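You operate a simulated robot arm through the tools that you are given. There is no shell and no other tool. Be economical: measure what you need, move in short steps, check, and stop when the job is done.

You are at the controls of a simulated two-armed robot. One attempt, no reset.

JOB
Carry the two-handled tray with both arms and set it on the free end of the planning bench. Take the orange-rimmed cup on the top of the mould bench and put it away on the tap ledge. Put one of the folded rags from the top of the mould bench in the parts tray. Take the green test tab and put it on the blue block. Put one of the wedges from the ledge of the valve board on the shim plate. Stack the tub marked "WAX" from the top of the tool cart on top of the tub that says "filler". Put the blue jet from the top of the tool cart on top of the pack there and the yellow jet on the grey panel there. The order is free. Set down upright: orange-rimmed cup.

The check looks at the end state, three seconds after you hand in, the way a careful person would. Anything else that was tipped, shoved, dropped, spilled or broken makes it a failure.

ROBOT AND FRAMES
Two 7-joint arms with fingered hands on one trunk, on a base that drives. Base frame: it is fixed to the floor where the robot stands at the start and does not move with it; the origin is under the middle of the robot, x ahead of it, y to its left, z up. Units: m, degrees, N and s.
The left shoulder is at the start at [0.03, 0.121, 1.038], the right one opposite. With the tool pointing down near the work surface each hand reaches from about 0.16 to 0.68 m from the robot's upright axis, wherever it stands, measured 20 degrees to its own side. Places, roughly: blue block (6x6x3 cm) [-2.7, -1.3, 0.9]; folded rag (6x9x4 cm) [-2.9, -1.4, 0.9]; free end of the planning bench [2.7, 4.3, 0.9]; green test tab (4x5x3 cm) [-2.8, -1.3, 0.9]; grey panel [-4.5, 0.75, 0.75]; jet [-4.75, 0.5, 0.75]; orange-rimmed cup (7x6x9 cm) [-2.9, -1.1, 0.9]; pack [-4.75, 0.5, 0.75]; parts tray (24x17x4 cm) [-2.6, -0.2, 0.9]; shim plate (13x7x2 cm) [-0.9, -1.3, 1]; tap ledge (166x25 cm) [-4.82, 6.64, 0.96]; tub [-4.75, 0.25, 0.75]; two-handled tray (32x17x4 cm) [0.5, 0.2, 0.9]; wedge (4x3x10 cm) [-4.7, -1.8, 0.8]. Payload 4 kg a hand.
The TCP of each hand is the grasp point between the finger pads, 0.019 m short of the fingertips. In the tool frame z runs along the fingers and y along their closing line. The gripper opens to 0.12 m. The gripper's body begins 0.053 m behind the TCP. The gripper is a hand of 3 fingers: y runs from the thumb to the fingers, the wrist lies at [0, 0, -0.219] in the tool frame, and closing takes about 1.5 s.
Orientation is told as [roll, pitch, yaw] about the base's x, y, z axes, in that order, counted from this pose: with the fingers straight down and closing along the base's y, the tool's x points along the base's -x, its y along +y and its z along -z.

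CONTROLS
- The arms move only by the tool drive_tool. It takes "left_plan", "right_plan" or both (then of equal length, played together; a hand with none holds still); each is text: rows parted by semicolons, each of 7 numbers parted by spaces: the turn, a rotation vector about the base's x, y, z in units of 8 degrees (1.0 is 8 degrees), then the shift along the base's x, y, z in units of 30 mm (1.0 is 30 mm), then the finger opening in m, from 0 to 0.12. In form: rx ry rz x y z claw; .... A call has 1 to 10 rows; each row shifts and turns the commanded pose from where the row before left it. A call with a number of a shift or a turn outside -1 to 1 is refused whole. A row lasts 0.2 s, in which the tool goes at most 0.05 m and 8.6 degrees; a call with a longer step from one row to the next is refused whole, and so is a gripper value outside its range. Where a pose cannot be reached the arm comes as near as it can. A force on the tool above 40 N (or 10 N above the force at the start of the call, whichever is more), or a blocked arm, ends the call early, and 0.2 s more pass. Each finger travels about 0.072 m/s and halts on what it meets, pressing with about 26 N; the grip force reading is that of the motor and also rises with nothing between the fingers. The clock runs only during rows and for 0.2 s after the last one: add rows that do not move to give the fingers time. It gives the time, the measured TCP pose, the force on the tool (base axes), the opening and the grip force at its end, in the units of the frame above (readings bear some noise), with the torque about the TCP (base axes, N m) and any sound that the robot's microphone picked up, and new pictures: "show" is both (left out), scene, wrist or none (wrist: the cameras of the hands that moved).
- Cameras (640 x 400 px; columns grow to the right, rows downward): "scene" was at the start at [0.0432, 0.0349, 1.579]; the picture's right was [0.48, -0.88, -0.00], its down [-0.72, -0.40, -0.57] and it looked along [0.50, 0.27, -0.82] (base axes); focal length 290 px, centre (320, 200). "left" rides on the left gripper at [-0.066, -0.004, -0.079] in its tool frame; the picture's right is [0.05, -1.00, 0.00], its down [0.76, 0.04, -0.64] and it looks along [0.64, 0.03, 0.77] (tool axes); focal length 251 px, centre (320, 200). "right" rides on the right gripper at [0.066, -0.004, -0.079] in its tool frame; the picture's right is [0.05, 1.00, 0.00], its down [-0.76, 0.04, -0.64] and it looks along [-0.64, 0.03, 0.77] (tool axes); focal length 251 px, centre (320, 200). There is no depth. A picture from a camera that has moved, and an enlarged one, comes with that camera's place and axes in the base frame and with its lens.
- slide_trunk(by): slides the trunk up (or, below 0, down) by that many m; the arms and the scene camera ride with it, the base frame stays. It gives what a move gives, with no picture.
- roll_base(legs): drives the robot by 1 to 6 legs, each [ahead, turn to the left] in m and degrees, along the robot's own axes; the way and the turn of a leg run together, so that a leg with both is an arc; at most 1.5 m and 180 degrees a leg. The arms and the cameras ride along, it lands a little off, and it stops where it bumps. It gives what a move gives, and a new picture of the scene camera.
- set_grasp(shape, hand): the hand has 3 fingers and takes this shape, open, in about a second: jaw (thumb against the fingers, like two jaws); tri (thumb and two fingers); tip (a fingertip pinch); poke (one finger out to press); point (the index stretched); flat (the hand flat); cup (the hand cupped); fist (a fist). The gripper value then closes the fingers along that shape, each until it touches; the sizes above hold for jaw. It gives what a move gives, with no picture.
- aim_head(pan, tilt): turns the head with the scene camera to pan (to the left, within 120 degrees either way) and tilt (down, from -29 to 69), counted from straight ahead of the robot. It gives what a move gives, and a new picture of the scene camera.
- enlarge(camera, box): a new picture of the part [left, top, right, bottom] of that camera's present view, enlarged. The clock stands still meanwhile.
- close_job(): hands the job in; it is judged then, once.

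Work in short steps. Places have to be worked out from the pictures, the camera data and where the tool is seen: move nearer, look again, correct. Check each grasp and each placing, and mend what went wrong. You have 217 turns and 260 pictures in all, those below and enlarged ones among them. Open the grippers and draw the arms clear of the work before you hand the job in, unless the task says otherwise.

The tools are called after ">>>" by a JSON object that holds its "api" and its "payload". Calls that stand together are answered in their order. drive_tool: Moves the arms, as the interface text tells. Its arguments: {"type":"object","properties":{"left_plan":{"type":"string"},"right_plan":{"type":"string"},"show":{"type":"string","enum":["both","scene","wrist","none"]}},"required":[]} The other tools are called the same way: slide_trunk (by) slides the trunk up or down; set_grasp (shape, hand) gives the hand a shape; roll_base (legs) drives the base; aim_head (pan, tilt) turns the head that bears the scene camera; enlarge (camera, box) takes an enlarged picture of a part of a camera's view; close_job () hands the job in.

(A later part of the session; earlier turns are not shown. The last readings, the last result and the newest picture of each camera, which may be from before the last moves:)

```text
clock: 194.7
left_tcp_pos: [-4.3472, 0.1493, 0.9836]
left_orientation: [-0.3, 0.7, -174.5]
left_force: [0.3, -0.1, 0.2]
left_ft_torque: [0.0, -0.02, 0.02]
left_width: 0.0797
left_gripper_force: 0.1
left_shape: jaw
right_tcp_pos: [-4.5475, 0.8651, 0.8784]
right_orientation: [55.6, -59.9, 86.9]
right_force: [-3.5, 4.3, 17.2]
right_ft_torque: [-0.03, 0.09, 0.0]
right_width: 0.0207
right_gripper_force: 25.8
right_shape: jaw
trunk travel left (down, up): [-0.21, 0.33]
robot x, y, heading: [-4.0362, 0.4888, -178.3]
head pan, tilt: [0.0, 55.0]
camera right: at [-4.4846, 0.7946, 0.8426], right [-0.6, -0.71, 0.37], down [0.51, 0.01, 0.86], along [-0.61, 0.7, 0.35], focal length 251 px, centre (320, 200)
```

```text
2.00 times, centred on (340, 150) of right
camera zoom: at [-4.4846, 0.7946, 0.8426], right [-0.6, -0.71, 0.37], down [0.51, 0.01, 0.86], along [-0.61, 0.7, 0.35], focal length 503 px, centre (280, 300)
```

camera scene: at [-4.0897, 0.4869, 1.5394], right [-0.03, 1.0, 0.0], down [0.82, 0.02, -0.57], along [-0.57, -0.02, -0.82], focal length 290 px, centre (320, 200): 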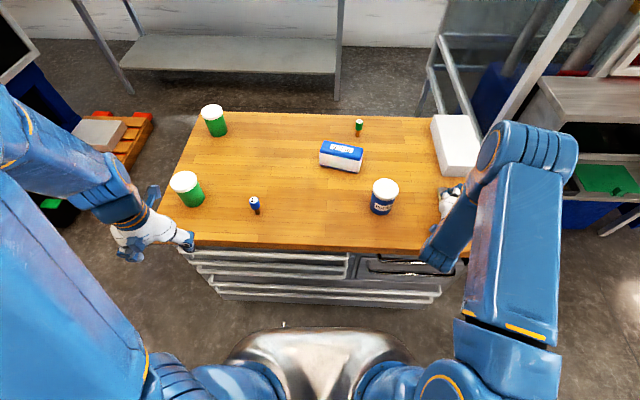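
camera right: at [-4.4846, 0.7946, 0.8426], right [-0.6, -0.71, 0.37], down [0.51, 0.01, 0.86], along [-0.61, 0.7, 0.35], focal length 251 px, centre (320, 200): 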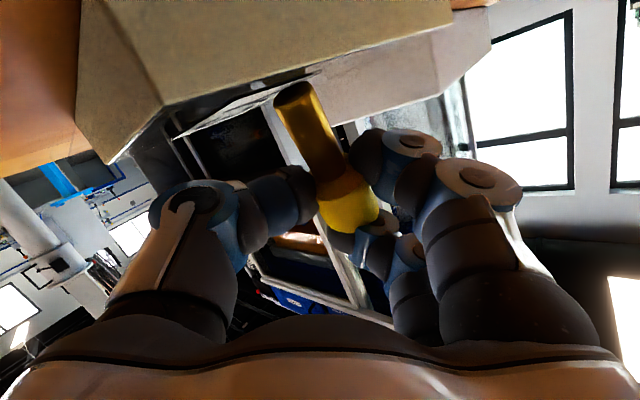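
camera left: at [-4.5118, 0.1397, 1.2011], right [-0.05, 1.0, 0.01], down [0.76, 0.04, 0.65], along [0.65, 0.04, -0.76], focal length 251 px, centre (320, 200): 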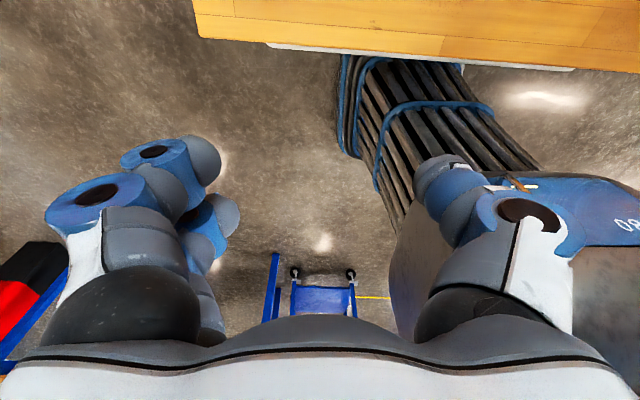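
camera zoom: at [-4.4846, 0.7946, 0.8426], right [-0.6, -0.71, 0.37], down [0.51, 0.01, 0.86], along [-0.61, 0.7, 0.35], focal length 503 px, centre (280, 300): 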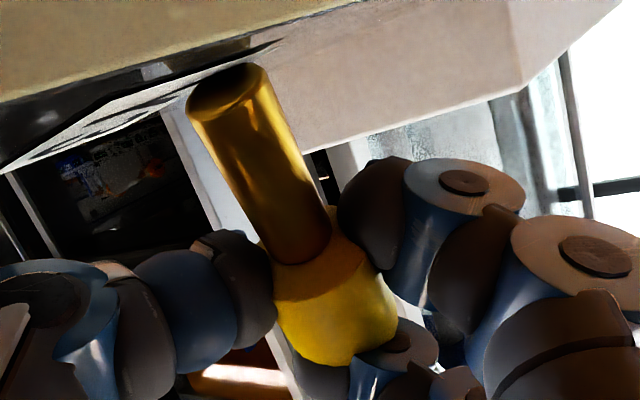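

The stem bottom is tilted toward me by ~10°. Keeping light contact, I'll draw the hand back ~12 mm so the jet pivots upright about its base.

>>> {"api": "drive_tool", "payload": {"right_plan": "0 0 0 .12 -.07 .03 0; 0 0 0 .12 -.07 .02 0; 0 0 0 .1 -.06 0 0", "show": "none"}}

>>> {"api": "enlarge", "payload": {"camera": "right", "box": [220, 50, 460, 250]}}

```text
clock: 195.5
left_tcp_pos: [-4.3459, 0.1502, 0.9838]
left_orientation: [-0.2, 0.7, -174.5]
left_force: [0.7, 0.2, -0.4]
left_ft_torque: [-0.04, 0.01, 0.01]
left_width: 0.0796
left_gripper_force: 0.0
left_shape: jaw
right_tcp_pos: [-4.5361, 0.8596, 0.8797]
right_orientation: [55.4, -59.8, 87.3]
right_force: [-4.2, 2.3, 15.0]
right_ft_torque: [-0.04, 0.16, -0.06]
right_width: 0.0204
right_gripper_force: 26.0
right_shape: jaw
trunk travel left (down, up): [-0.21, 0.33]
robot x, y, heading: [-4.0413, 0.4884, -178.2]
head pan, tilt: [0.0, 55.0]
```

```text
2.00 times, centred on (340, 150) of right
camera zoom: at [-4.4735, 0.7868, 0.8432], right [-0.6, -0.71, 0.37], down [0.51, 0.01, 0.86], along [-0.62, 0.7, 0.35], focal length 503 px, centre (280, 300)
```

zoom: 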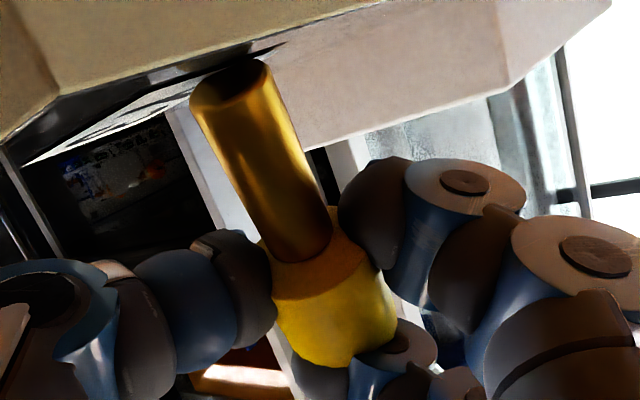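

It slid instead. I'll pitch the hand up by 5° (limited by palm clearance), so the remaining tilt is small enough to self-right on release.

>>> {"api": "drive_tool", "payload": {"right_plan": "0 0 0 0 0 .12 0; .36 .58 0 0 0 .05 0; 0 0 0 0 0 -.06 0; 0 0 0 0 0 -.05 0", "show": "none"}}

>>> {"api": "enlarge", "payload": {"camera": "right", "box": [220, 50, 460, 250]}}

```text
clock: 196.5
left_tcp_pos: [-4.3437, 0.1481, 0.9846]
left_orientation: [-0.4, 0.5, -174.5]
left_force: [0.6, 0.4, -0.3]
left_ft_torque: [-0.02, 0.02, 0.03]
left_width: 0.0796
left_gripper_force: 0.0
left_shape: jaw
right_tcp_pos: [-4.5346, 0.8579, 0.8841]
right_orientation: [66.1, -62.0, 77.9]
right_force: [16.5, -7.4, 34.8]
right_ft_torque: [-3.56, -3.69, 0.79]
right_width: 0.0202
right_gripper_force: 26.2
right_shape: jaw
trunk travel left (down, up): [-0.21, 0.33]
robot x, y, heading: [-4.0417, 0.4865, -178.4]
head pan, tilt: [0.0, 55.0]
```

```text
2.00 times, centred on (340, 150) of right
camera zoom: at [-4.4742, 0.7882, 0.8395], right [-0.57, -0.73, 0.38], down [0.58, -0.03, 0.81], along [-0.58, 0.68, 0.44], focal length 503 px, centre (280, 300)
```

zoom: 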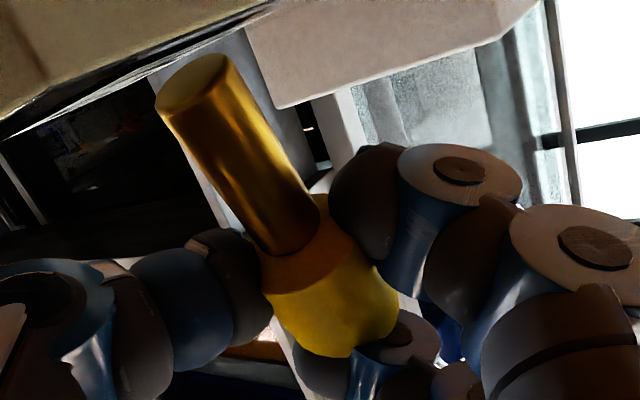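

Standing it up is costing too much; a jet lying securely on the panel satisfies the instruction. I'll lift, rotate the hand back down and lay the jet along the panel.

>>> {"api": "drive_tool", "payload": {"right_plan": "0 0 0 0 0 .9 0; -.5 -.8 0 0 0 .9 0; -.5 -.8 0 0 0 .9 0; -.5 -.8 0 0 0 .3 0; -.5 -.8 0 0 0 0 0; -.5 -.8 0 0 0 0 0; -.5 -.8 0 0 0 0 0; -.5 -.8 0 0 0 0 0; -.5 -.8 0 0 0 0 0; -.5 -.8 0 0 0 0 0", "show": "wrist"}}

```text
clock: 198.7
left_tcp_pos: [-4.3472, 0.1499, 0.9826]
left_orientation: [-0.2, 0.6, -174.5]
left_force: [-0.2, 0.3, -0.1]
left_ft_torque: [-0.05, 0.02, 0.04]
left_width: 0.0796
left_gripper_force: 0.0
left_shape: jaw
right_tcp_pos: [-4.5367, 0.8613, 0.9716]
right_orientation: [3.4, -10.3, 121.5]
right_force: [0.4, -0.1, -0.2]
right_ft_torque: [-0.02, -0.03, 0.0]
right_width: 0.0202
right_gripper_force: 26.2
right_shape: jaw
trunk travel left (down, up): [-0.21, 0.33]
robot x, y, heading: [-4.0354, 0.4938, -178.2]
head pan, tilt: [0.0, 55.0]
camera right: at [-4.489, 0.798, 1.0364], right [-0.82, -0.58, 0.05], down [-0.34, 0.54, 0.77], along [-0.47, 0.61, -0.63], focal length 251 px, centre (320, 200)
```

right: 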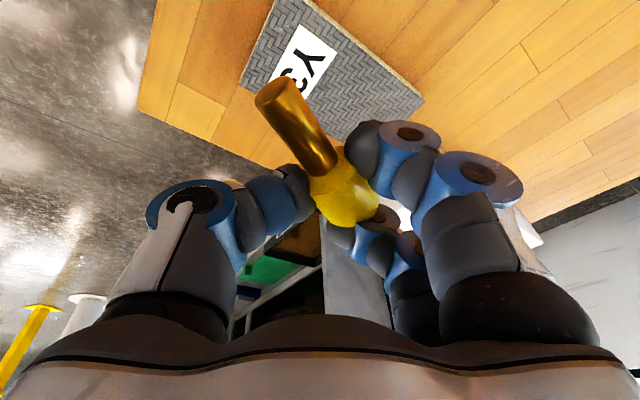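

The jet now points along +x, slightly nose-down. I'll level and align it, and lower it to just above the panel.

>>> {"api": "drive_tool", "payload": {"right_plan": "-.37 -.87 0 -.3 0 0 0; -.37 -.87 0 -.3 0 0 0; 0 0 .9 -.4 0 -.4 0; 0 0 .9 -.4 0 -.6 0; 0 0 0 0 0 -.9 0; 0 0 0 0 0 -.8 0; 0 0 0 0 0 -.5 0; 0 0 0 0 0 -.4 0", "show": "wrist"}}

```text
clock: 200.5
left_tcp_pos: [-4.3475, 0.1503, 0.9833]
left_orientation: [-0.2, 0.7, -174.6]
left_force: [0.8, -0.1, 0.4]
left_ft_torque: [-0.01, 0.0, 0.0]
left_width: 0.0793
left_gripper_force: 0.0
left_shape: jaw
right_tcp_pos: [-4.5788, 0.8614, 0.8636]
right_orientation: [-5.3, 2.1, 136.5]
right_force: [0.4, -0.5, -0.9]
right_ft_torque: [0.01, 0.0, 0.01]
right_width: 0.0204
right_gripper_force: 26.3
right_shape: jaw
trunk travel left (down, up): [-0.21, 0.33]
robot x, y, heading: [-4.0383, 0.492, -178.5]
head pan, tilt: [0.0, 55.0]
camera right: at [-4.5351, 0.815, 0.9437], right [-0.64, -0.76, -0.09], down [-0.64, 0.47, 0.61], along [-0.42, 0.45, -0.79], focal length 251 px, centre (320, 200)
```

right: 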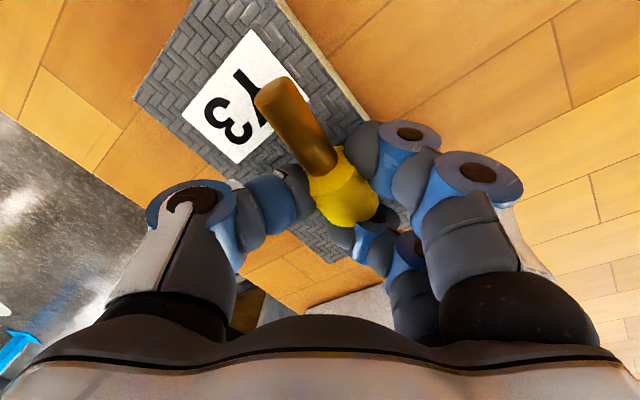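

Jet lies over the panel along its length. I'll lower the last centimetre and open gently.

>>> {"api": "drive_tool", "payload": {"right_plan": "0 0 0 0 0 -.2 0; 0 0 0 0 0 -.15 0; 0 0 0 0 0 0 .022; 0 0 0 0 0 0 .026; 0 0 0 0 0 0 .032; 0 0 0 0 0 0 .04; 0 0 0 0 0 0 .05", "show": "wrist"}}

```text
clock: 202.1
left_tcp_pos: [-4.3457, 0.1494, 0.9831]
left_orientation: [-0.3, 0.6, -174.5]
left_force: [-1.1, -0.5, 0.4]
left_ft_torque: [-0.02, 0.02, -0.04]
left_width: 0.0795
left_gripper_force: 0.0
left_shape: jaw
right_tcp_pos: [-4.5776, 0.8615, 0.8526]
right_orientation: [-5.3, 1.7, 136.6]
right_force: [4.1, 3.4, 20.3]
right_ft_torque: [-0.03, 0.19, -0.03]
right_width: 0.0458
right_gripper_force: 0.0
right_shape: jaw
trunk travel left (down, up): [-0.21, 0.33]
robot x, y, heading: [-4.0346, 0.4916, -177.9]
head pan, tilt: [0.0, 55.0]
camera right: at [-4.5338, 0.8152, 0.9346], right [-0.64, -0.76, -0.09], down [-0.64, 0.47, 0.61], along [-0.42, 0.45, -0.79], focal length 251 px, centre (320, 200)
```

right: 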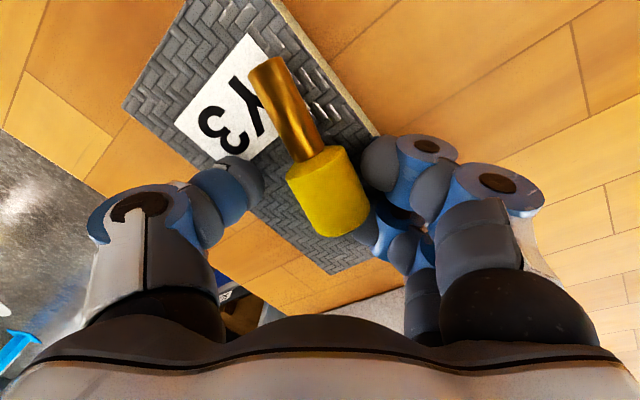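

The jet lies fully on the panel. I'll open a bit more and rise straight up.

>>> {"api": "drive_tool", "payload": {"right_plan": "0 0 0 0 0 .15 .06; 0 0 0 0 0 .4 .06; 0 0 0 0 0 .9 .06; 0 0 0 0 0 .9 .06; 0 0 0 0 0 .9 .06; 0 0 0 .3 -.5 .9 .06", "show": "wrist"}}

```text
clock: 203.5
left_tcp_pos: [-4.347, 0.1494, 0.9827]
left_orientation: [-0.2, 0.8, -174.4]
left_force: [0.5, -0.1, -0.7]
left_ft_torque: [0.04, 0.04, -0.03]
left_width: 0.0795
left_gripper_force: 0.0
left_shape: jaw
right_tcp_pos: [-4.569, 0.8456, 0.9769]
right_orientation: [-5.3, 1.9, 136.5]
right_force: [0.1, -1.1, -0.1]
right_ft_torque: [-0.04, 0.03, 0.02]
right_width: 0.0596
right_gripper_force: 0.1
right_shape: jaw
trunk travel left (down, up): [-0.21, 0.33]
robot x, y, heading: [-4.0347, 0.4897, -178.2]
head pan, tilt: [0.0, 55.0]
camera right: at [-4.5253, 0.7986, 1.0589], right [-0.64, -0.76, -0.09], down [-0.64, 0.47, 0.61], along [-0.42, 0.45, -0.79], focal length 251 px, centre (320, 200)
```

right: 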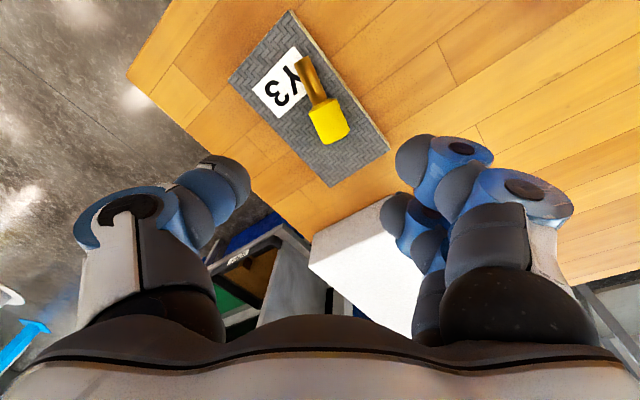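

Yellow jet done. Now the blue jet with the left hand: I'll restore the right hand's posture, shift the left hand, and move the base forward again.

>>> {"api": "drive_tool", "payload": {"left_plan": "0 0 0 0 .8 0 .06; 0 0 0 0 .8 0 .06; 0 0 0 0 .8 0 .06; 0 0 0 0 .8 0 .06; 0 0 0 0 .8 0 .06; 0 0 0 0 .8 0 .06", "right_plan": ".1 0 1 .6 0 .3 .06; .1 0 1 .6 0 .3 .06; .1 0 1 .6 0 .3 .06; .1 0 1 .6 0 0 .06; .1 -.1 1 .6 0 0 .06; .1 -.1 1 .6 0 0 .06", "show": "none"}}

>>> {"api": "roll_base", "payload": {"legs": [[0.135, 0]]}}

>>> {"api": "enlarge", "payload": {"camera": "left", "box": [0, 0, 640, 400]}}

```text
clock: 204.9
left_tcp_pos: [-4.3454, 0.2959, 0.9828]
left_orientation: [-0.2, 0.8, -174.5]
left_force: [-0.3, -0.2, -0.2]
left_ft_torque: [-0.02, 0.02, -0.02]
left_width: 0.0605
left_gripper_force: 0.1
left_shape: jaw
right_tcp_pos: [-4.4599, 0.8466, 1.0034]
right_orientation: [-9.6, 1.9, -175.4]
right_force: [0.4, -0.4, 0.7]
right_ft_torque: [-0.03, -0.03, 0.02]
right_width: 0.0594
right_gripper_force: 0.0
right_shape: jaw
trunk travel left (down, up): [-0.21, 0.33]
robot x, y, heading: [-4.0393, 0.4903, -178.3]
head pan, tilt: [0.0, 55.0]
```

```text
clock: 206.2
left_tcp_pos: [-4.4841, 0.2917, 0.9838]
left_orientation: [-0.3, 0.8, -174.5]
left_force: [-0.3, -0.1, -0.3]
left_ft_torque: [0.01, -0.03, -0.03]
left_width: 0.0607
left_gripper_force: 0.2
left_shape: jaw
right_tcp_pos: [-4.5979, 0.8423, 1.0024]
right_orientation: [-9.7, 2.1, -175.5]
right_force: [-0.6, -0.1, -0.9]
right_ft_torque: [-0.02, -0.03, -0.01]
right_width: 0.0594
right_gripper_force: 0.1
right_shape: jaw
trunk travel left (down, up): [-0.21, 0.33]
robot x, y, heading: [-4.1719, 0.4829, -178.4]
head pan, tilt: [0.0, 55.0]
camera scene: at [-4.2278, 0.483, 1.5393], right [-0.03, 1.0, 0.0], down [0.82, 0.02, -0.57], along [-0.57, -0.02, -0.82], focal length 290 px, centre (320, 200)
```

scene: 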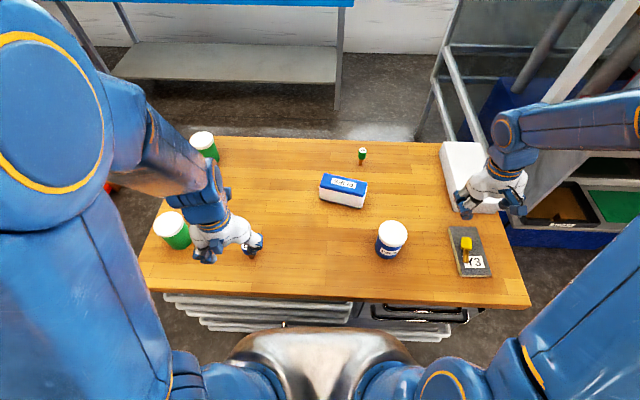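

```text
1.00 times, centred on (320, 200) of left (not enlarged: the box is as wide or as high as the picture)
camera zoom: at [-4.5518, 0.288, 1.0615], right [-0.04, 1.0, 0.0], down [0.76, 0.03, 0.65], along [0.65, 0.03, -0.76], focal length 251 px, centre (320, 200)
```

zoom: 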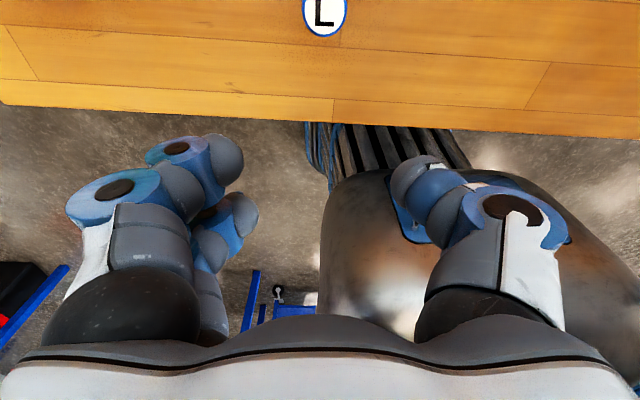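

Blue jet is at (−4.54, 0.292), top z≈0.885. I'll move over, descend to head level (z≈0.864) and close.

>>> {"api": "drive_tool", "payload": {"left_plan": "0 0 0 -.9 0 0 .06; 0 0 0 -.95 0 0 .06; 0 0 0 0 0 -.9 .055; 0 0 0 0 0 -.9 .05; 0 0 0 0 0 -.9 .05; 0 0 0 0 0 -.9 .05; 0 0 0 0 0 -.4 .05", "right_plan": "-.6 0 0 .5 0 0 .06; -.6 0 0 .5 0 0 .06; 0 0 0 0 0 0 .06; 0 0 0 0 0 0 .06; 0 0 0 0 0 0 .06; 0 0 0 0 0 0 .06; 0 0 0 0 0 0 .06", "show": "none"}}

>>> {"api": "enlarge", "payload": {"camera": "left", "box": [0, 0, 640, 400]}}

```text
clock: 207.8
left_tcp_pos: [-4.5366, 0.2912, 0.8639]
left_orientation: [-0.2, 0.7, -174.7]
left_force: [-0.6, 0.3, 0.7]
left_ft_torque: [0.02, 0.01, -0.01]
left_width: 0.0503
left_gripper_force: 0.2
left_shape: jaw
right_tcp_pos: [-4.567, 0.8429, 1.0018]
right_orientation: [-0.2, 1.2, -175.3]
right_force: [-0.2, -0.1, -0.1]
right_ft_torque: [-0.01, 0.0, 0.01]
right_width: 0.0594
right_gripper_force: 0.0
right_shape: jaw
trunk travel left (down, up): [-0.21, 0.33]
robot x, y, heading: [-4.1701, 0.4861, -178.6]
head pan, tilt: [0.0, 55.0]
```

```text
1.00 times, centred on (320, 200) of left (not enlarged: the box is as wide or as high as the picture)
camera zoom: at [-4.6038, 0.287, 0.9421], right [-0.04, 1.0, 0.0], down [0.76, 0.03, 0.65], along [0.65, 0.03, -0.76], focal length 251 px, centre (320, 200)
```

zoom: 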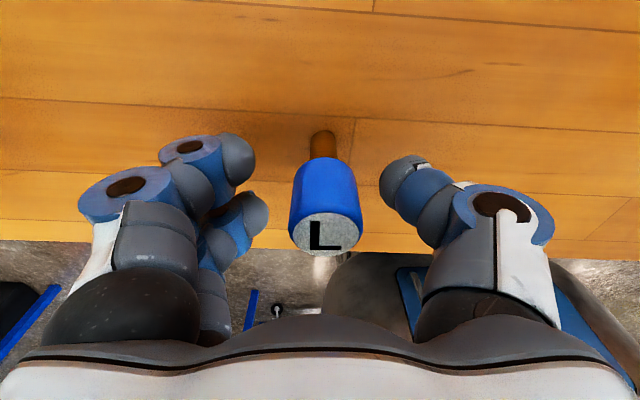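

Head is exactly between the pads. Closing and lifting 12 cm (pack top ~0.87 must be cleared).

>>> {"api": "drive_tool", "payload": {"left_plan": "0 0 0 0 0 0 .035; 0 0 0 0 0 0 .025; 0 0 0 0 0 0 .015; 0 0 0 0 0 0 .01; 0 0 0 0 0 0 .01; 0 0 0 0 0 .4 .01; 0 0 0 0 0 .9 .01; 0 0 0 0 0 .9 .01; 0 0 0 0 0 .9 .01; 0 0 0 0 0 .6 .01", "show": "wrist"}}

```text
clock: 210.0
left_tcp_pos: [-4.5392, 0.2908, 0.9747]
left_orientation: [-0.1, 0.7, -174.5]
left_force: [0.1, 0.0, -0.1]
left_ft_torque: [0.01, 0.01, -0.02]
left_width: 0.0001
left_gripper_force: 26.2
left_shape: jaw
right_tcp_pos: [-4.5654, 0.8422, 1.0021]
right_orientation: [-0.1, 1.1, -175.5]
right_force: [-0.1, 0.1, -0.3]
right_ft_torque: [-0.02, 0.01, 0.0]
right_width: 0.0598
right_gripper_force: 0.0
right_shape: jaw
trunk travel left (down, up): [-0.21, 0.33]
robot x, y, heading: [-4.174, 0.4824, -178.4]
head pan, tilt: [0.0, 55.0]
camera left: at [-4.6056, 0.287, 1.0531], right [-0.04, 1.0, 0.0], down [0.76, 0.03, 0.65], along [0.65, 0.03, -0.76], focal length 251 px, centre (320, 200)
```

left: 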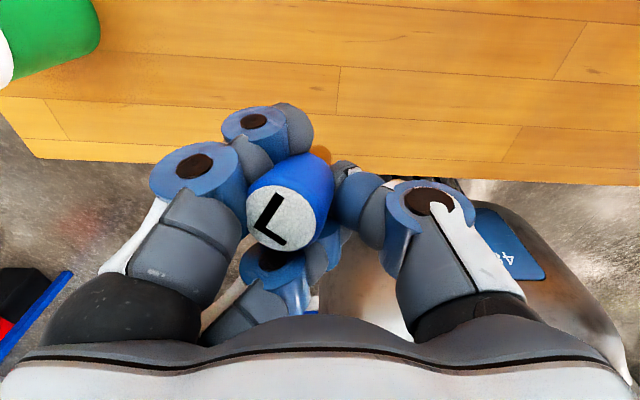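

Caught, though tilted ~20° (bottom toward +y). I'll carry it over the pack at (−4.756, 0.536) while rolling the hand to bring it vertical.

>>> {"api": "drive_tool", "payload": {"left_plan": "-.25 0 0 -.72 .82 .1 .01; -.25 0 0 -.72 .82 .1 .01; -.25 0 0 -.72 .82 0 .01; -.25 0 0 -.72 .82 0 .01; -.25 0 0 -.72 .82 0 .01; -.25 0 0 -.72 .82 0 .01; -.25 0 0 -.72 .82 0 .01; -.25 0 0 -.72 .82 0 .01; -.25 0 0 -.72 .82 0 .01; -.25 0 0 -.72 .82 0 .01", "show": "wrist"}}

>>> {"api": "enlarge", "payload": {"camera": "scene", "box": [270, 110, 430, 230]}}

```text
clock: 212.2
left_tcp_pos: [-4.7559, 0.5351, 0.9781]
left_orientation: [19.8, -1.0, -174.5]
left_force: [-0.7, 0.1, -0.3]
left_ft_torque: [0.05, -0.02, 0.01]
left_width: 0.0001
left_gripper_force: 26.1
left_shape: jaw
right_tcp_pos: [-4.5663, 0.8418, 1.0009]
right_orientation: [-0.3, 1.3, -175.4]
right_force: [-0.4, 0.5, -0.3]
right_ft_torque: [-0.01, 0.0, -0.06]
right_width: 0.0597
right_gripper_force: 0.0
right_shape: jaw
trunk travel left (down, up): [-0.21, 0.33]
robot x, y, heading: [-4.1727, 0.483, -178.6]
head pan, tilt: [0.0, 55.0]
camera left: at [-4.824, 0.56, 1.0534], right [-0.04, 0.94, -0.34], down [0.76, 0.25, 0.61], along [0.65, -0.23, -0.72], focal length 251 px, centre (320, 200)
```

left: 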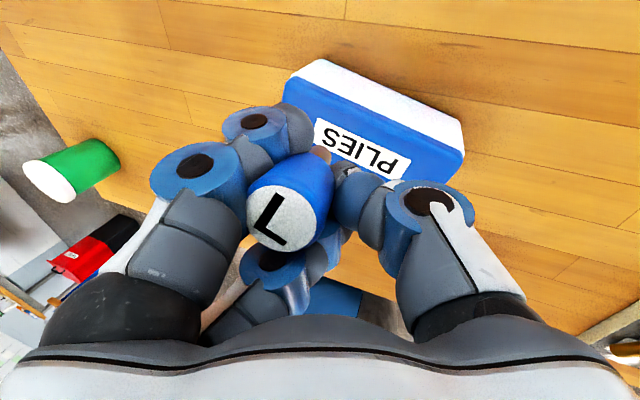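

```text
3.33 times, centred on (350, 170) of scene
camera zoom: at [-4.227, 0.4829, 1.5393], right [-0.03, 1.0, 0.0], down [0.82, 0.02, -0.57], along [-0.57, -0.02, -0.82], focal length 967 px, centre (220, 300)
```

zoom: 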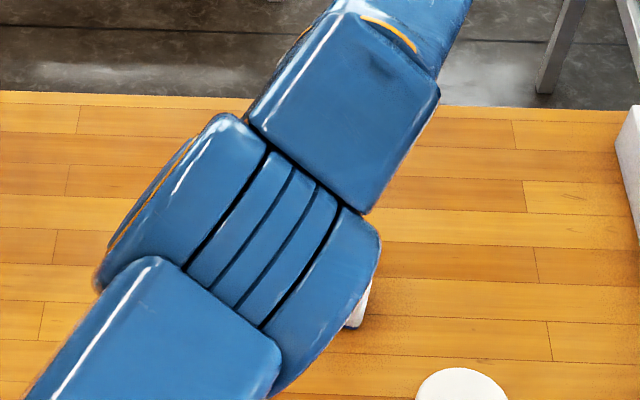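

The jet is now vertical above the pack. I'll centre it (+18 mm x) and lower close to the pack top.

>>> {"api": "drive_tool", "payload": {"left_plan": "0 0 0 .3 .1 -.4 .01; 0 0 0 .3 .1 -.6 .01; 0 0 0 0 0 -.6 .01; 0 0 0 0 0 -.4 .01", "show": "none"}}

>>> {"api": "drive_tool", "payload": {"left_plan": "0 0 0 0 0 -.12 .01; 0 0 0 0 0 -.12 .01; 0 0 0 0 0 -.12 .01; 0 0 0 0 0 -.12 .01", "show": "wrist"}}

```text
clock: 213.2
left_tcp_pos: [-4.7372, 0.5444, 0.92]
left_orientation: [19.7, -1.0, -174.7]
left_force: [-0.5, -0.3, 0.0]
left_ft_torque: [0.01, -0.01, 0.01]
left_width: 0.0
left_gripper_force: 26.0
left_shape: jaw
right_tcp_pos: [-4.5649, 0.8421, 1.0015]
right_orientation: [-0.2, 1.4, -175.4]
right_force: [-0.3, -0.3, 0.4]
right_ft_torque: [0.03, -0.03, 0.04]
right_width: 0.0595
right_gripper_force: 0.1
right_shape: jaw
trunk travel left (down, up): [-0.21, 0.33]
robot x, y, heading: [-4.171, 0.487, -178.6]
head pan, tilt: [0.0, 55.0]
```

```text
clock: 214.2
left_tcp_pos: [-4.7358, 0.5426, 0.9116]
left_orientation: [19.6, -1.7, -174.7]
left_force: [-1.1, -2.2, 30.8]
left_ft_torque: [-0.32, 0.35, 0.06]
left_width: 0.0
left_gripper_force: 25.9
left_shape: jaw
right_tcp_pos: [-4.5641, 0.8424, 1.003]
right_orientation: [-0.1, 1.1, -175.4]
right_force: [0.0, 0.3, 0.2]
right_ft_torque: [0.02, 0.0, -0.02]
right_width: 0.0596
right_gripper_force: 0.0
right_shape: jaw
trunk travel left (down, up): [-0.21, 0.33]
robot x, y, heading: [-4.1688, 0.4826, -178.4]
head pan, tilt: [0.0, 55.0]
camera left: at [-4.8034, 0.5663, 0.9862], right [-0.04, 0.94, -0.34], down [0.76, 0.25, 0.6], along [0.65, -0.23, -0.73], focal length 251 px, centre (320, 200)
```

left: 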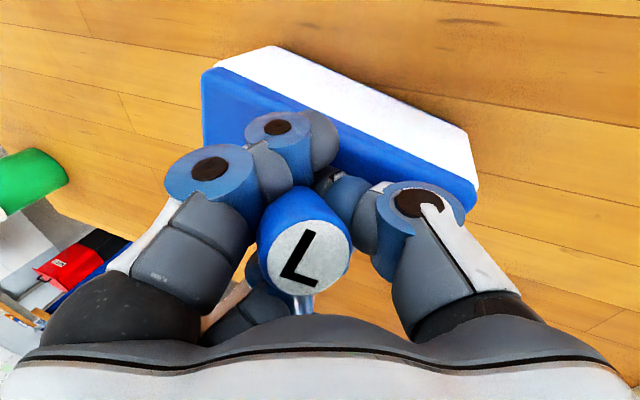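

Stem contacts the pack top near its centre. I'll zoom to judge its tilt before releasing.

>>> {"api": "drive_tool", "payload": {"left_plan": "0 0 0 0 0 .08 .01", "show": "none"}}

>>> {"api": "enlarge", "payload": {"camera": "left", "box": [220, 100, 420, 320]}}

```text
clock: 214.6
left_tcp_pos: [-4.7359, 0.5425, 0.9113]
left_orientation: [19.7, -1.4, -174.7]
left_force: [-2.2, -3.2, 27.5]
left_ft_torque: [-0.28, 0.38, 0.08]
left_width: 0.0
left_gripper_force: 26.2
left_shape: jaw
right_tcp_pos: [-4.5633, 0.8424, 1.002]
right_orientation: [-0.1, 1.3, -175.4]
right_force: [-0.7, 0.1, -1.3]
right_ft_torque: [-0.02, 0.01, 0.03]
right_width: 0.0596
right_gripper_force: 0.1
right_shape: jaw
trunk travel left (down, up): [-0.21, 0.33]
robot x, y, heading: [-4.1704, 0.4827, -178.1]
head pan, tilt: [0.0, 55.0]
```

```text
1.82 times, centred on (320, 210) of left
camera zoom: at [-4.8031, 0.5661, 0.9859], right [-0.04, 0.94, -0.34], down [0.76, 0.25, 0.6], along [0.65, -0.23, -0.72], focal length 457 px, centre (320, 182)
```

zoom: 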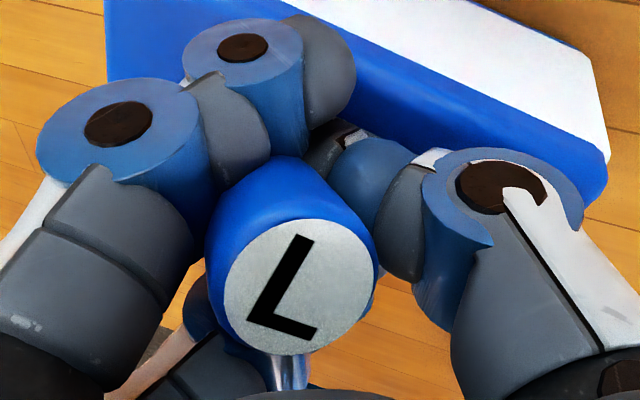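

The press tilted it ~28° (bottom toward +x,−y). I'll lift, rotate the hand to re-verticalise it, and this time touch down very lightly.

>>> {"api": "drive_tool", "payload": {"left_plan": "0 0 0 0 0 .6 .01; .75 .45 0 0 0 .3 .01; .75 .45 0 0 0 0 .01; .75 .45 0 0 0 0 .01; .75 .45 0 0 0 0 .01", "show": "none"}}

>>> {"api": "enlarge", "payload": {"camera": "left", "box": [120, 20, 520, 340]}}

```text
clock: 215.8
left_tcp_pos: [-4.7362, 0.5437, 0.9358]
left_orientation: [-6.1, -12.8, -171.4]
left_force: [0.4, -0.1, -0.6]
left_ft_torque: [-0.02, -0.01, 0.02]
left_width: 0.0
left_gripper_force: 26.6
left_shape: jaw
right_tcp_pos: [-4.5665, 0.8416, 1.0017]
right_orientation: [-0.2, 1.3, -175.4]
right_force: [-0.2, -0.3, -0.4]
right_ft_torque: [0.01, 0.03, 0.0]
right_width: 0.0597
right_gripper_force: 0.0
right_shape: jaw
trunk travel left (down, up): [-0.21, 0.33]
robot x, y, heading: [-4.1731, 0.4868, -178.3]
head pan, tilt: [0.0, 55.0]
```

```text
1.25 times, centred on (320, 180) of left
camera zoom: at [-4.7826, 0.531, 1.0278], right [-0.07, 0.99, 0.09], down [0.89, 0.02, 0.45], along [0.44, 0.11, -0.89], focal length 314 px, centre (320, 225)
```

zoom: 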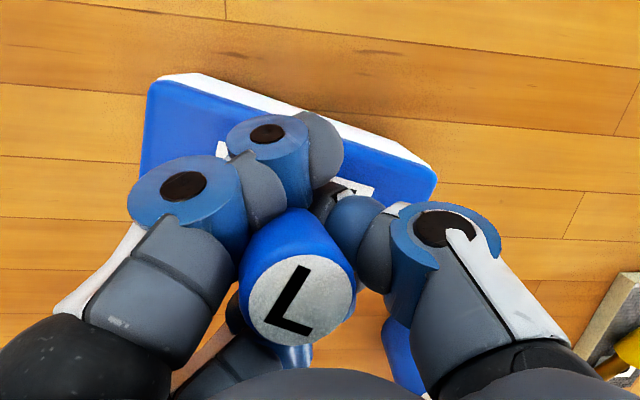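

Now vertical and centred over the pack. Lowering gently to just at contact.

>>> {"api": "drive_tool", "payload": {"left_plan": "0 0 0 0 0 -.4 .01; 0 0 0 0 0 -.25 .01; 0 0 0 0 0 -.08 .01", "show": "none"}}

```text
clock: 216.6
left_tcp_pos: [-4.7356, 0.5435, 0.9121]
left_orientation: [-6.0, -12.7, -171.5]
left_force: [0.5, -0.9, -1.1]
left_ft_torque: [0.01, 0.01, 0.01]
left_width: 0.0001
left_gripper_force: 26.0
left_shape: jaw
right_tcp_pos: [-4.5656, 0.8425, 1.0017]
right_orientation: [-0.1, 1.3, -175.4]
right_force: [0.1, 0.4, 0.0]
right_ft_torque: [-0.01, 0.01, -0.03]
right_width: 0.0597
right_gripper_force: 0.0
right_shape: jaw
trunk travel left (down, up): [-0.21, 0.33]
robot x, y, heading: [-4.1702, 0.4824, -178.5]
head pan, tilt: [0.0, 55.0]
```

>>> {"api": "drive_tool", "payload": {"left_plan": "0 0 0 0 0 -.1 .01; 0 0 0 0 0 -.1 .01", "show": "none"}}

```text
clock: 217.2
left_tcp_pos: [-4.7361, 0.5432, 0.909]
left_orientation: [-6.1, -12.9, -171.4]
left_force: [1.2, -2.1, 8.8]
left_ft_torque: [0.13, -0.2, -0.02]
left_width: 0.0002
left_gripper_force: 25.8
left_shape: jaw
right_tcp_pos: [-4.5649, 0.8419, 1.0032]
right_orientation: [-0.1, 1.2, -175.3]
right_force: [0.2, 0.4, 0.2]
right_ft_torque: [0.0, -0.01, 0.0]
right_width: 0.0598
right_gripper_force: 0.0
right_shape: jaw
trunk travel left (down, up): [-0.21, 0.33]
robot x, y, heading: [-4.1733, 0.4855, -178.3]
head pan, tilt: [0.0, 55.0]
```

Light contact (9 N). Now opening slowly.

>>> {"api": "drive_tool", "payload": {"left_plan": "0 0 0 0 0 .03 .012; 0 0 0 0 0 0 .018; 0 0 0 0 0 0 .024; 0 0 0 0 0 0 .03; 0 0 0 0 0 0 .034; 0 0 0 0 0 0 .034", "show": "wrist"}}

```text
clock: 218.6
left_tcp_pos: [-4.7336, 0.5443, 0.9112]
left_orientation: [-6.1, -13.1, -171.3]
left_force: [-0.9, 0.2, 31.9]
left_ft_torque: [0.19, -0.19, 0.04]
left_width: 0.0322
left_gripper_force: 0.0
left_shape: jaw
right_tcp_pos: [-4.5629, 0.8421, 1.0026]
right_orientation: [-0.2, 1.1, -175.5]
right_force: [-0.5, 0.5, -0.9]
right_ft_torque: [0.01, -0.01, 0.01]
right_width: 0.0593
right_gripper_force: 0.0
right_shape: jaw
trunk travel left (down, up): [-0.21, 0.33]
robot x, y, heading: [-4.1746, 0.4819, -178.4]
head pan, tilt: [0.0, 55.0]
camera left: at [-4.7807, 0.5313, 1.004], right [-0.07, 0.99, 0.09], down [0.9, 0.02, 0.45], along [0.44, 0.12, -0.89], focal length 251 px, centre (320, 200)
```

left: 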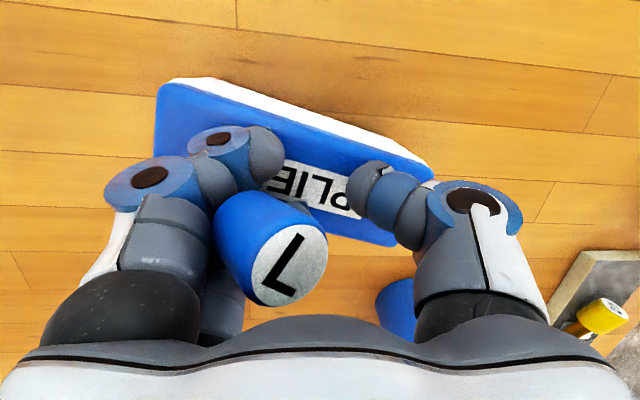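

The stem has slipped into the finger slot again (I closed too hard). I'll take the jet back over clear table space, free it there, and lay it on the pack like the other one.

>>> {"api": "drive_tool", "payload": {"left_plan": "0 0 0 0 0 .9 .034; 0 0 0 0 0 .9 .034; -.2 -.4 0 .8 -.8 0 .06; -.2 -.4 0 .8 -.8 0 .09; -.2 -.4 0 .8 -.8 0 .12; -.2 -.4 0 .8 -.8 0 .12; 0 0 0 .8 -.8 0 .12; 0 0 0 0 0 -.9 .12; 0 0 0 0 0 -.9 .12; 0 0 0 0 0 -.6 .12", "show": "wrist"}}

```text
clock: 220.8
left_tcp_pos: [-4.6178, 0.4236, 0.89]
left_orientation: [2.2, -0.9, -172.4]
left_force: [-0.5, 0.4, -1.0]
left_ft_torque: [0.05, 0.02, -0.03]
left_width: 0.12
left_gripper_force: 0.1
left_shape: jaw
right_tcp_pos: [-4.5665, 0.8423, 1.0014]
right_orientation: [-0.2, 1.3, -175.4]
right_force: [-1.2, 0.2, -0.6]
right_ft_torque: [0.07, 0.01, 0.0]
right_width: 0.0595
right_gripper_force: 0.0
right_shape: jaw
trunk travel left (down, up): [-0.21, 0.33]
robot x, y, heading: [-4.1721, 0.4864, -178.7]
head pan, tilt: [0.0, 55.0]
camera left: at [-4.6819, 0.4215, 0.9703], right [-0.08, 1.0, -0.04], down [0.77, 0.09, 0.63], along [0.63, 0.02, -0.77], focal length 251 px, centre (320, 200)
```

left: 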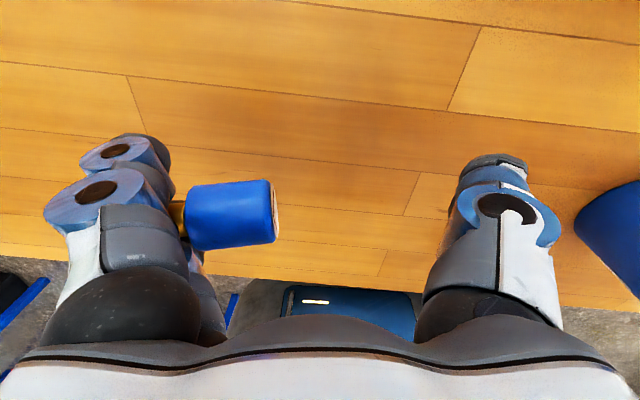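

The jet hangs level in the slot over free table. I'll lower to just above the table and use "point" to pop it free as before.

>>> {"api": "drive_tool", "payload": {"left_plan": "0 0 0 0 0 -.7 .12; 0 0 0 0 0 -.6 .12; 0 0 0 0 0 -.15 .12", "show": "none"}}

>>> {"api": "set_grasp", "payload": {"hand": "left", "shape": "point"}}

>>> {"api": "drive_tool", "payload": {"left_plan": "0 0 0 0 0 .3 0; 0 0 0 0 0 .8 0; 0 0 0 0 0 .9 0; 0 0 0 0 0 .9 0; 0 0 0 0 0 .9 0", "show": "wrist"}}

```text
clock: 221.6
left_tcp_pos: [-4.6151, 0.4234, 0.8476]
left_orientation: [2.1, -1.0, -172.4]
left_force: [-0.1, 0.1, -0.4]
left_ft_torque: [0.05, 0.0, -0.04]
left_width: 0.1199
left_gripper_force: 0.1
left_shape: jaw
right_tcp_pos: [-4.5657, 0.8419, 1.0021]
right_orientation: [-0.3, 1.3, -175.5]
right_force: [0.3, -0.8, 0.0]
right_ft_torque: [-0.01, 0.02, -0.01]
right_width: 0.0594
right_gripper_force: 0.1
right_shape: jaw
trunk travel left (down, up): [-0.21, 0.33]
robot x, y, heading: [-4.1685, 0.4849, -178.7]
head pan, tilt: [0.0, 55.0]
```

```text
clock: 222.5
left_tcp_pos: [-4.6142, 0.4236, 0.8471]
left_orientation: [2.2, -1.0, -172.4]
left_force: [-1.0, 1.4, 2.1]
left_ft_torque: [0.11, -0.02, 0.01]
left_width: 0.0
left_gripper_force: 0.0
left_shape: point
right_tcp_pos: [-4.5646, 0.8428, 1.0008]
right_orientation: [-0.2, 1.2, -175.3]
right_force: [0.2, 0.4, 0.2]
right_ft_torque: [0.02, 0.01, 0.01]
right_width: 0.0596
right_gripper_force: 0.0
right_shape: jaw
trunk travel left (down, up): [-0.21, 0.33]
robot x, y, heading: [-4.1697, 0.4853, -178.1]
head pan, tilt: [0.0, 55.0]
```

```text
clock: 223.7
left_tcp_pos: [-4.6141, 0.4231, 0.9618]
left_orientation: [2.1, -1.0, -172.4]
left_force: [0.3, -0.1, 0.3]
left_ft_torque: [0.02, 0.0, 0.0]
left_width: 0.0002
left_gripper_force: 0.2
left_shape: point
right_tcp_pos: [-4.5654, 0.8425, 1.0027]
right_orientation: [-0.2, 1.2, -175.4]
right_force: [-0.1, -0.1, 0.3]
right_ft_torque: [0.0, 0.02, 0.02]
right_width: 0.0596
right_gripper_force: 0.2
right_shape: jaw
trunk travel left (down, up): [-0.21, 0.33]
robot x, y, heading: [-4.1716, 0.4884, -178.4]
head pan, tilt: [0.0, 55.0]
camera left: at [-4.68, 0.4206, 1.0412], right [-0.08, 1.0, -0.04], down [0.77, 0.09, 0.63], along [0.63, 0.02, -0.77], focal length 251 px, centre (320, 200)
```

left: 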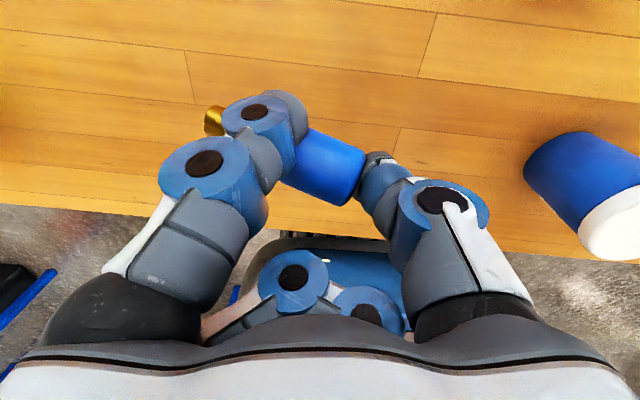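

The jet is now held level along y at the fingertips, clamped between thumb (disc end) and index. That's good for laying it on the pack: I'll carry it there.

>>> {"api": "drive_tool", "payload": {"left_plan": "0 0 0 0 0 .6 0; 0 0 0 -.85 .79 0 0; 0 0 0 -.85 .79 0 0; 0 0 0 -.85 .79 0 0; 0 0 0 -.85 .79 0 0; 0 0 0 -.85 .79 0 0; 0 0 0 0 0 -.6 0; 0 0 0 0 0 -.6 0", "show": "wrist"}}

```text
clock: 225.5
left_tcp_pos: [-4.7446, 0.5431, 0.9412]
left_orientation: [2.3, -0.9, -172.4]
left_force: [0.7, -0.4, 0.3]
left_ft_torque: [0.03, 0.01, 0.01]
left_width: 0.0
left_gripper_force: 0.1
left_shape: point
right_tcp_pos: [-4.5661, 0.8436, 1.0015]
right_orientation: [-0.2, 1.3, -175.4]
right_force: [-0.3, 0.4, -0.4]
right_ft_torque: [-0.01, -0.01, 0.01]
right_width: 0.0599
right_gripper_force: 0.1
right_shape: jaw
trunk travel left (down, up): [-0.21, 0.33]
robot x, y, heading: [-4.1739, 0.4874, -178.4]
head pan, tilt: [0.0, 55.0]
camera left: at [-4.8093, 0.5403, 1.0217], right [-0.08, 1.0, -0.04], down [0.77, 0.09, 0.63], along [0.63, 0.02, -0.77], focal length 251 px, centre (320, 200)
```

left: 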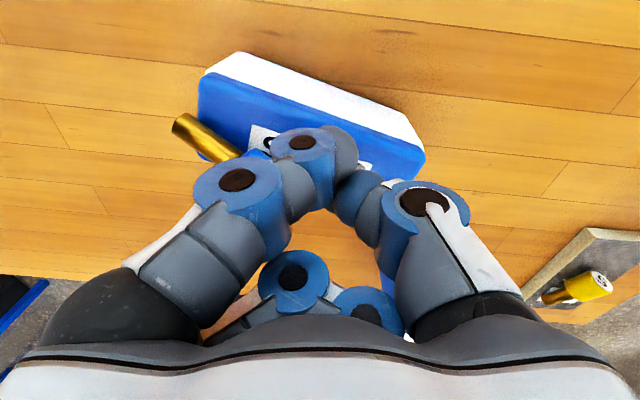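

The jet is under the fingertips over the pack. I'll lower to near the pack top and open gradually.

>>> {"api": "drive_tool", "payload": {"left_plan": "0 0 0 0 .1 -.5 0; 0 0 0 0 0 -.3 0; 0 0 0 0 0 0 .006; 0 0 0 0 0 0 .012; 0 0 0 0 0 0 .018; 0 0 0 0 0 0 .024; 0 0 0 0 0 0 .03; 0 0 0 0 0 0 .036", "show": "wrist"}}

```text
clock: 227.3
left_tcp_pos: [-4.7438, 0.5466, 0.9192]
left_orientation: [2.3, -1.0, -172.5]
left_force: [0.4, 0.5, 0.4]
left_ft_torque: [-0.01, -0.02, -0.01]
left_width: 0.0001
left_gripper_force: 0.0
left_shape: point
right_tcp_pos: [-4.5652, 0.8419, 1.0013]
right_orientation: [-0.2, 1.2, -175.5]
right_force: [0.4, 0.1, -0.3]
right_ft_torque: [-0.02, 0.0, 0.0]
right_width: 0.0597
right_gripper_force: 0.0
right_shape: jaw
trunk travel left (down, up): [-0.21, 0.33]
robot x, y, heading: [-4.1723, 0.4838, -178.3]
head pan, tilt: [0.0, 55.0]
camera left: at [-4.8088, 0.5437, 0.9981], right [-0.08, 1.0, -0.04], down [0.77, 0.08, 0.63], along [0.63, 0.02, -0.77], focal length 251 px, centre (320, 200)
```

left: 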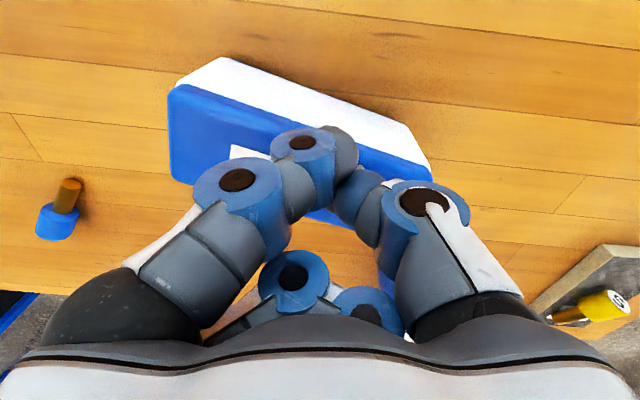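

The jet slipped off and now lies on the table to the south-east. I'll locate it in the scene view after raising the hand.

>>> {"api": "drive_tool", "payload": {"left_plan": "0 0 0 0 0 .9 0; 0 0 0 .5 -.8 .6 0; 0 0 0 1 -.8 0 0; 0 0 0 1 -.8 0 0", "show": "none"}}

>>> {"api": "set_grasp", "payload": {"hand": "left", "shape": "jaw"}}

>>> {"api": "enlarge", "payload": {"camera": "left", "box": [0, 0, 640, 400]}}

```text
clock: 228.3
left_tcp_pos: [-4.6668, 0.4726, 0.9631]
left_orientation: [2.1, -1.1, -172.5]
left_force: [-0.6, -0.8, 0.3]
left_ft_torque: [-0.01, 0.01, -0.03]
left_width: 0.0
left_gripper_force: 0.1
left_shape: point
right_tcp_pos: [-4.5659, 0.8413, 1.0017]
right_orientation: [-0.2, 1.2, -175.4]
right_force: [-0.1, 0.3, 0.5]
right_ft_torque: [-0.03, -0.02, 0.0]
right_width: 0.0597
right_gripper_force: 0.0
right_shape: jaw
trunk travel left (down, up): [-0.21, 0.33]
robot x, y, heading: [-4.1729, 0.4859, -178.3]
head pan, tilt: [0.0, 55.0]
```

```text
clock: 229.2
left_tcp_pos: [-4.6681, 0.4731, 0.9637]
left_orientation: [2.1, -1.0, -172.5]
left_force: [-0.8, 0.3, 0.4]
left_ft_torque: [0.01, 0.01, -0.01]
left_width: 0.1201
left_gripper_force: 0.1
left_shape: jaw
right_tcp_pos: [-4.566, 0.842, 1.0017]
right_orientation: [-0.2, 1.4, -175.4]
right_force: [-0.5, 0.0, 0.1]
right_ft_torque: [0.0, 0.01, 0.0]
right_width: 0.0595
right_gripper_force: 0.1
right_shape: jaw
trunk travel left (down, up): [-0.21, 0.33]
robot x, y, heading: [-4.1719, 0.4846, -178.2]
head pan, tilt: [0.0, 55.0]
```

```text
1.00 times, centred on (320, 200) of left (not enlarged: the box is as wide or as high as the picture)
camera zoom: at [-4.7338, 0.4704, 1.0433], right [-0.08, 1.0, -0.04], down [0.77, 0.08, 0.63], along [0.63, 0.02, -0.77], focal length 251 px, centre (320, 200)
```

zoom: 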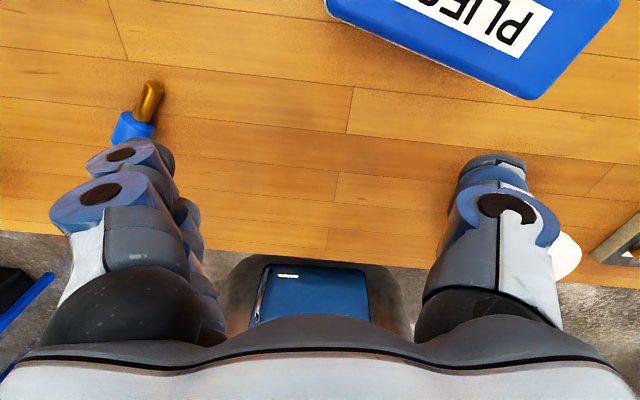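

The jet lies at about (−4.625, 0.297), stem toward (−0.78, 0.63). I'll align the left hand across it and come down over its head.

>>> {"api": "drive_tool", "payload": {"left_plan": "0 0 -.82 .24 -.98 0 .08; 0 0 -.82 .24 -.98 0 .05; 0 0 -.82 .24 -.98 0 .05; 0 0 -.82 .24 -.98 0 .05; 0 0 -.82 .24 -.98 0 .05; 0 0 -.82 .24 -.98 0 .05; 0 0 0 0 0 -.9 .05; 0 0 0 0 0 -.9 .05; 0 0 0 0 0 -.9 .05", "show": "wrist"}}

```text
clock: 231.2
left_tcp_pos: [-4.6262, 0.2979, 0.8844]
left_orientation: [2.2, -0.9, 148.1]
left_force: [0.0, 1.3, -0.5]
left_ft_torque: [0.01, 0.0, 0.04]
left_width: 0.0506
left_gripper_force: 0.1
left_shape: jaw
right_tcp_pos: [-4.5664, 0.8433, 1.0019]
right_orientation: [-0.2, 1.4, -175.5]
right_force: [0.8, -0.5, -0.4]
right_ft_torque: [0.0, -0.01, -0.02]
right_width: 0.0599
right_gripper_force: 0.1
right_shape: jaw
trunk travel left (down, up): [-0.21, 0.33]
robot x, y, heading: [-4.1701, 0.4845, -178.4]
head pan, tilt: [0.0, 55.0]
camera left: at [-4.6777, 0.3364, 0.9637], right [0.57, 0.82, -0.04], down [0.65, -0.42, 0.63], along [0.5, -0.39, -0.77], focal length 251 px, centre (320, 200)
```

left: 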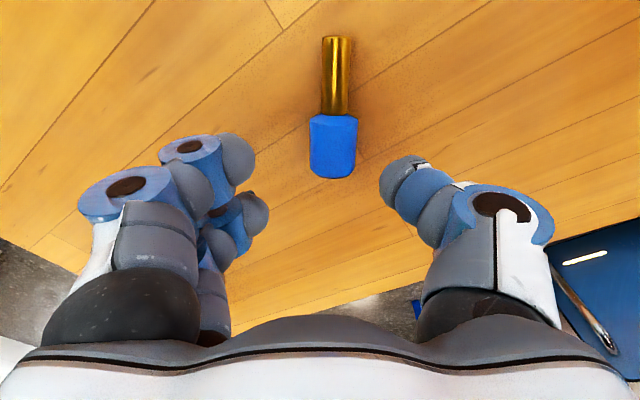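

Perfect alignment. Down 42 mm, close and lift.

>>> {"api": "drive_tool", "payload": {"left_plan": "0 0 0 .09 .12 -.7 .05; 0 0 0 0 0 -.7 .05; 0 0 0 0 0 0 .035; 0 0 0 0 0 0 .025; 0 0 0 0 0 0 .015; 0 0 0 0 0 0 .01; 0 0 0 0 0 0 .01; 0 0 0 0 0 .5 .01; 0 0 0 0 0 .9 .01; 0 0 0 0 0 .9 .01", "show": "wrist"}}

```text
clock: 233.4
left_tcp_pos: [-4.6224, 0.3018, 0.9118]
left_orientation: [2.1, -1.1, 148.3]
left_force: [0.4, -0.5, -0.7]
left_ft_torque: [-0.01, -0.03, 0.01]
left_width: 0.0209
left_gripper_force: 25.2
left_shape: jaw
right_tcp_pos: [-4.5655, 0.8426, 1.0013]
right_orientation: [-0.3, 1.2, -175.4]
right_force: [-0.6, 0.2, 1.1]
right_ft_torque: [-0.02, -0.01, 0.01]
right_width: 0.0596
right_gripper_force: 0.0
right_shape: jaw
trunk travel left (down, up): [-0.21, 0.33]
robot x, y, heading: [-4.1724, 0.4854, -178.6]
head pan, tilt: [0.0, 55.0]
camera left: at [-4.6742, 0.3406, 0.9913], right [0.57, 0.82, -0.04], down [0.65, -0.42, 0.63], along [0.5, -0.39, -0.77], focal length 251 px, centre (320, 200)
```

left: 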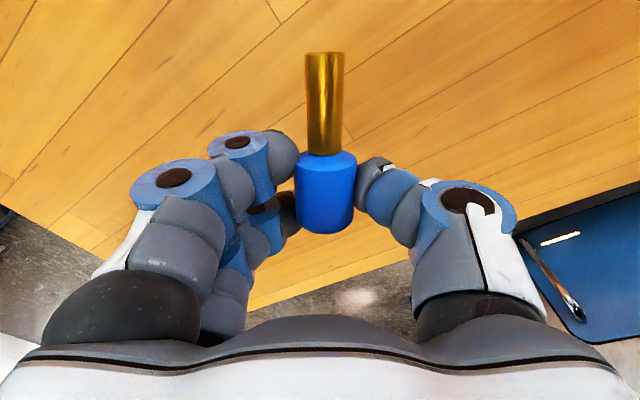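

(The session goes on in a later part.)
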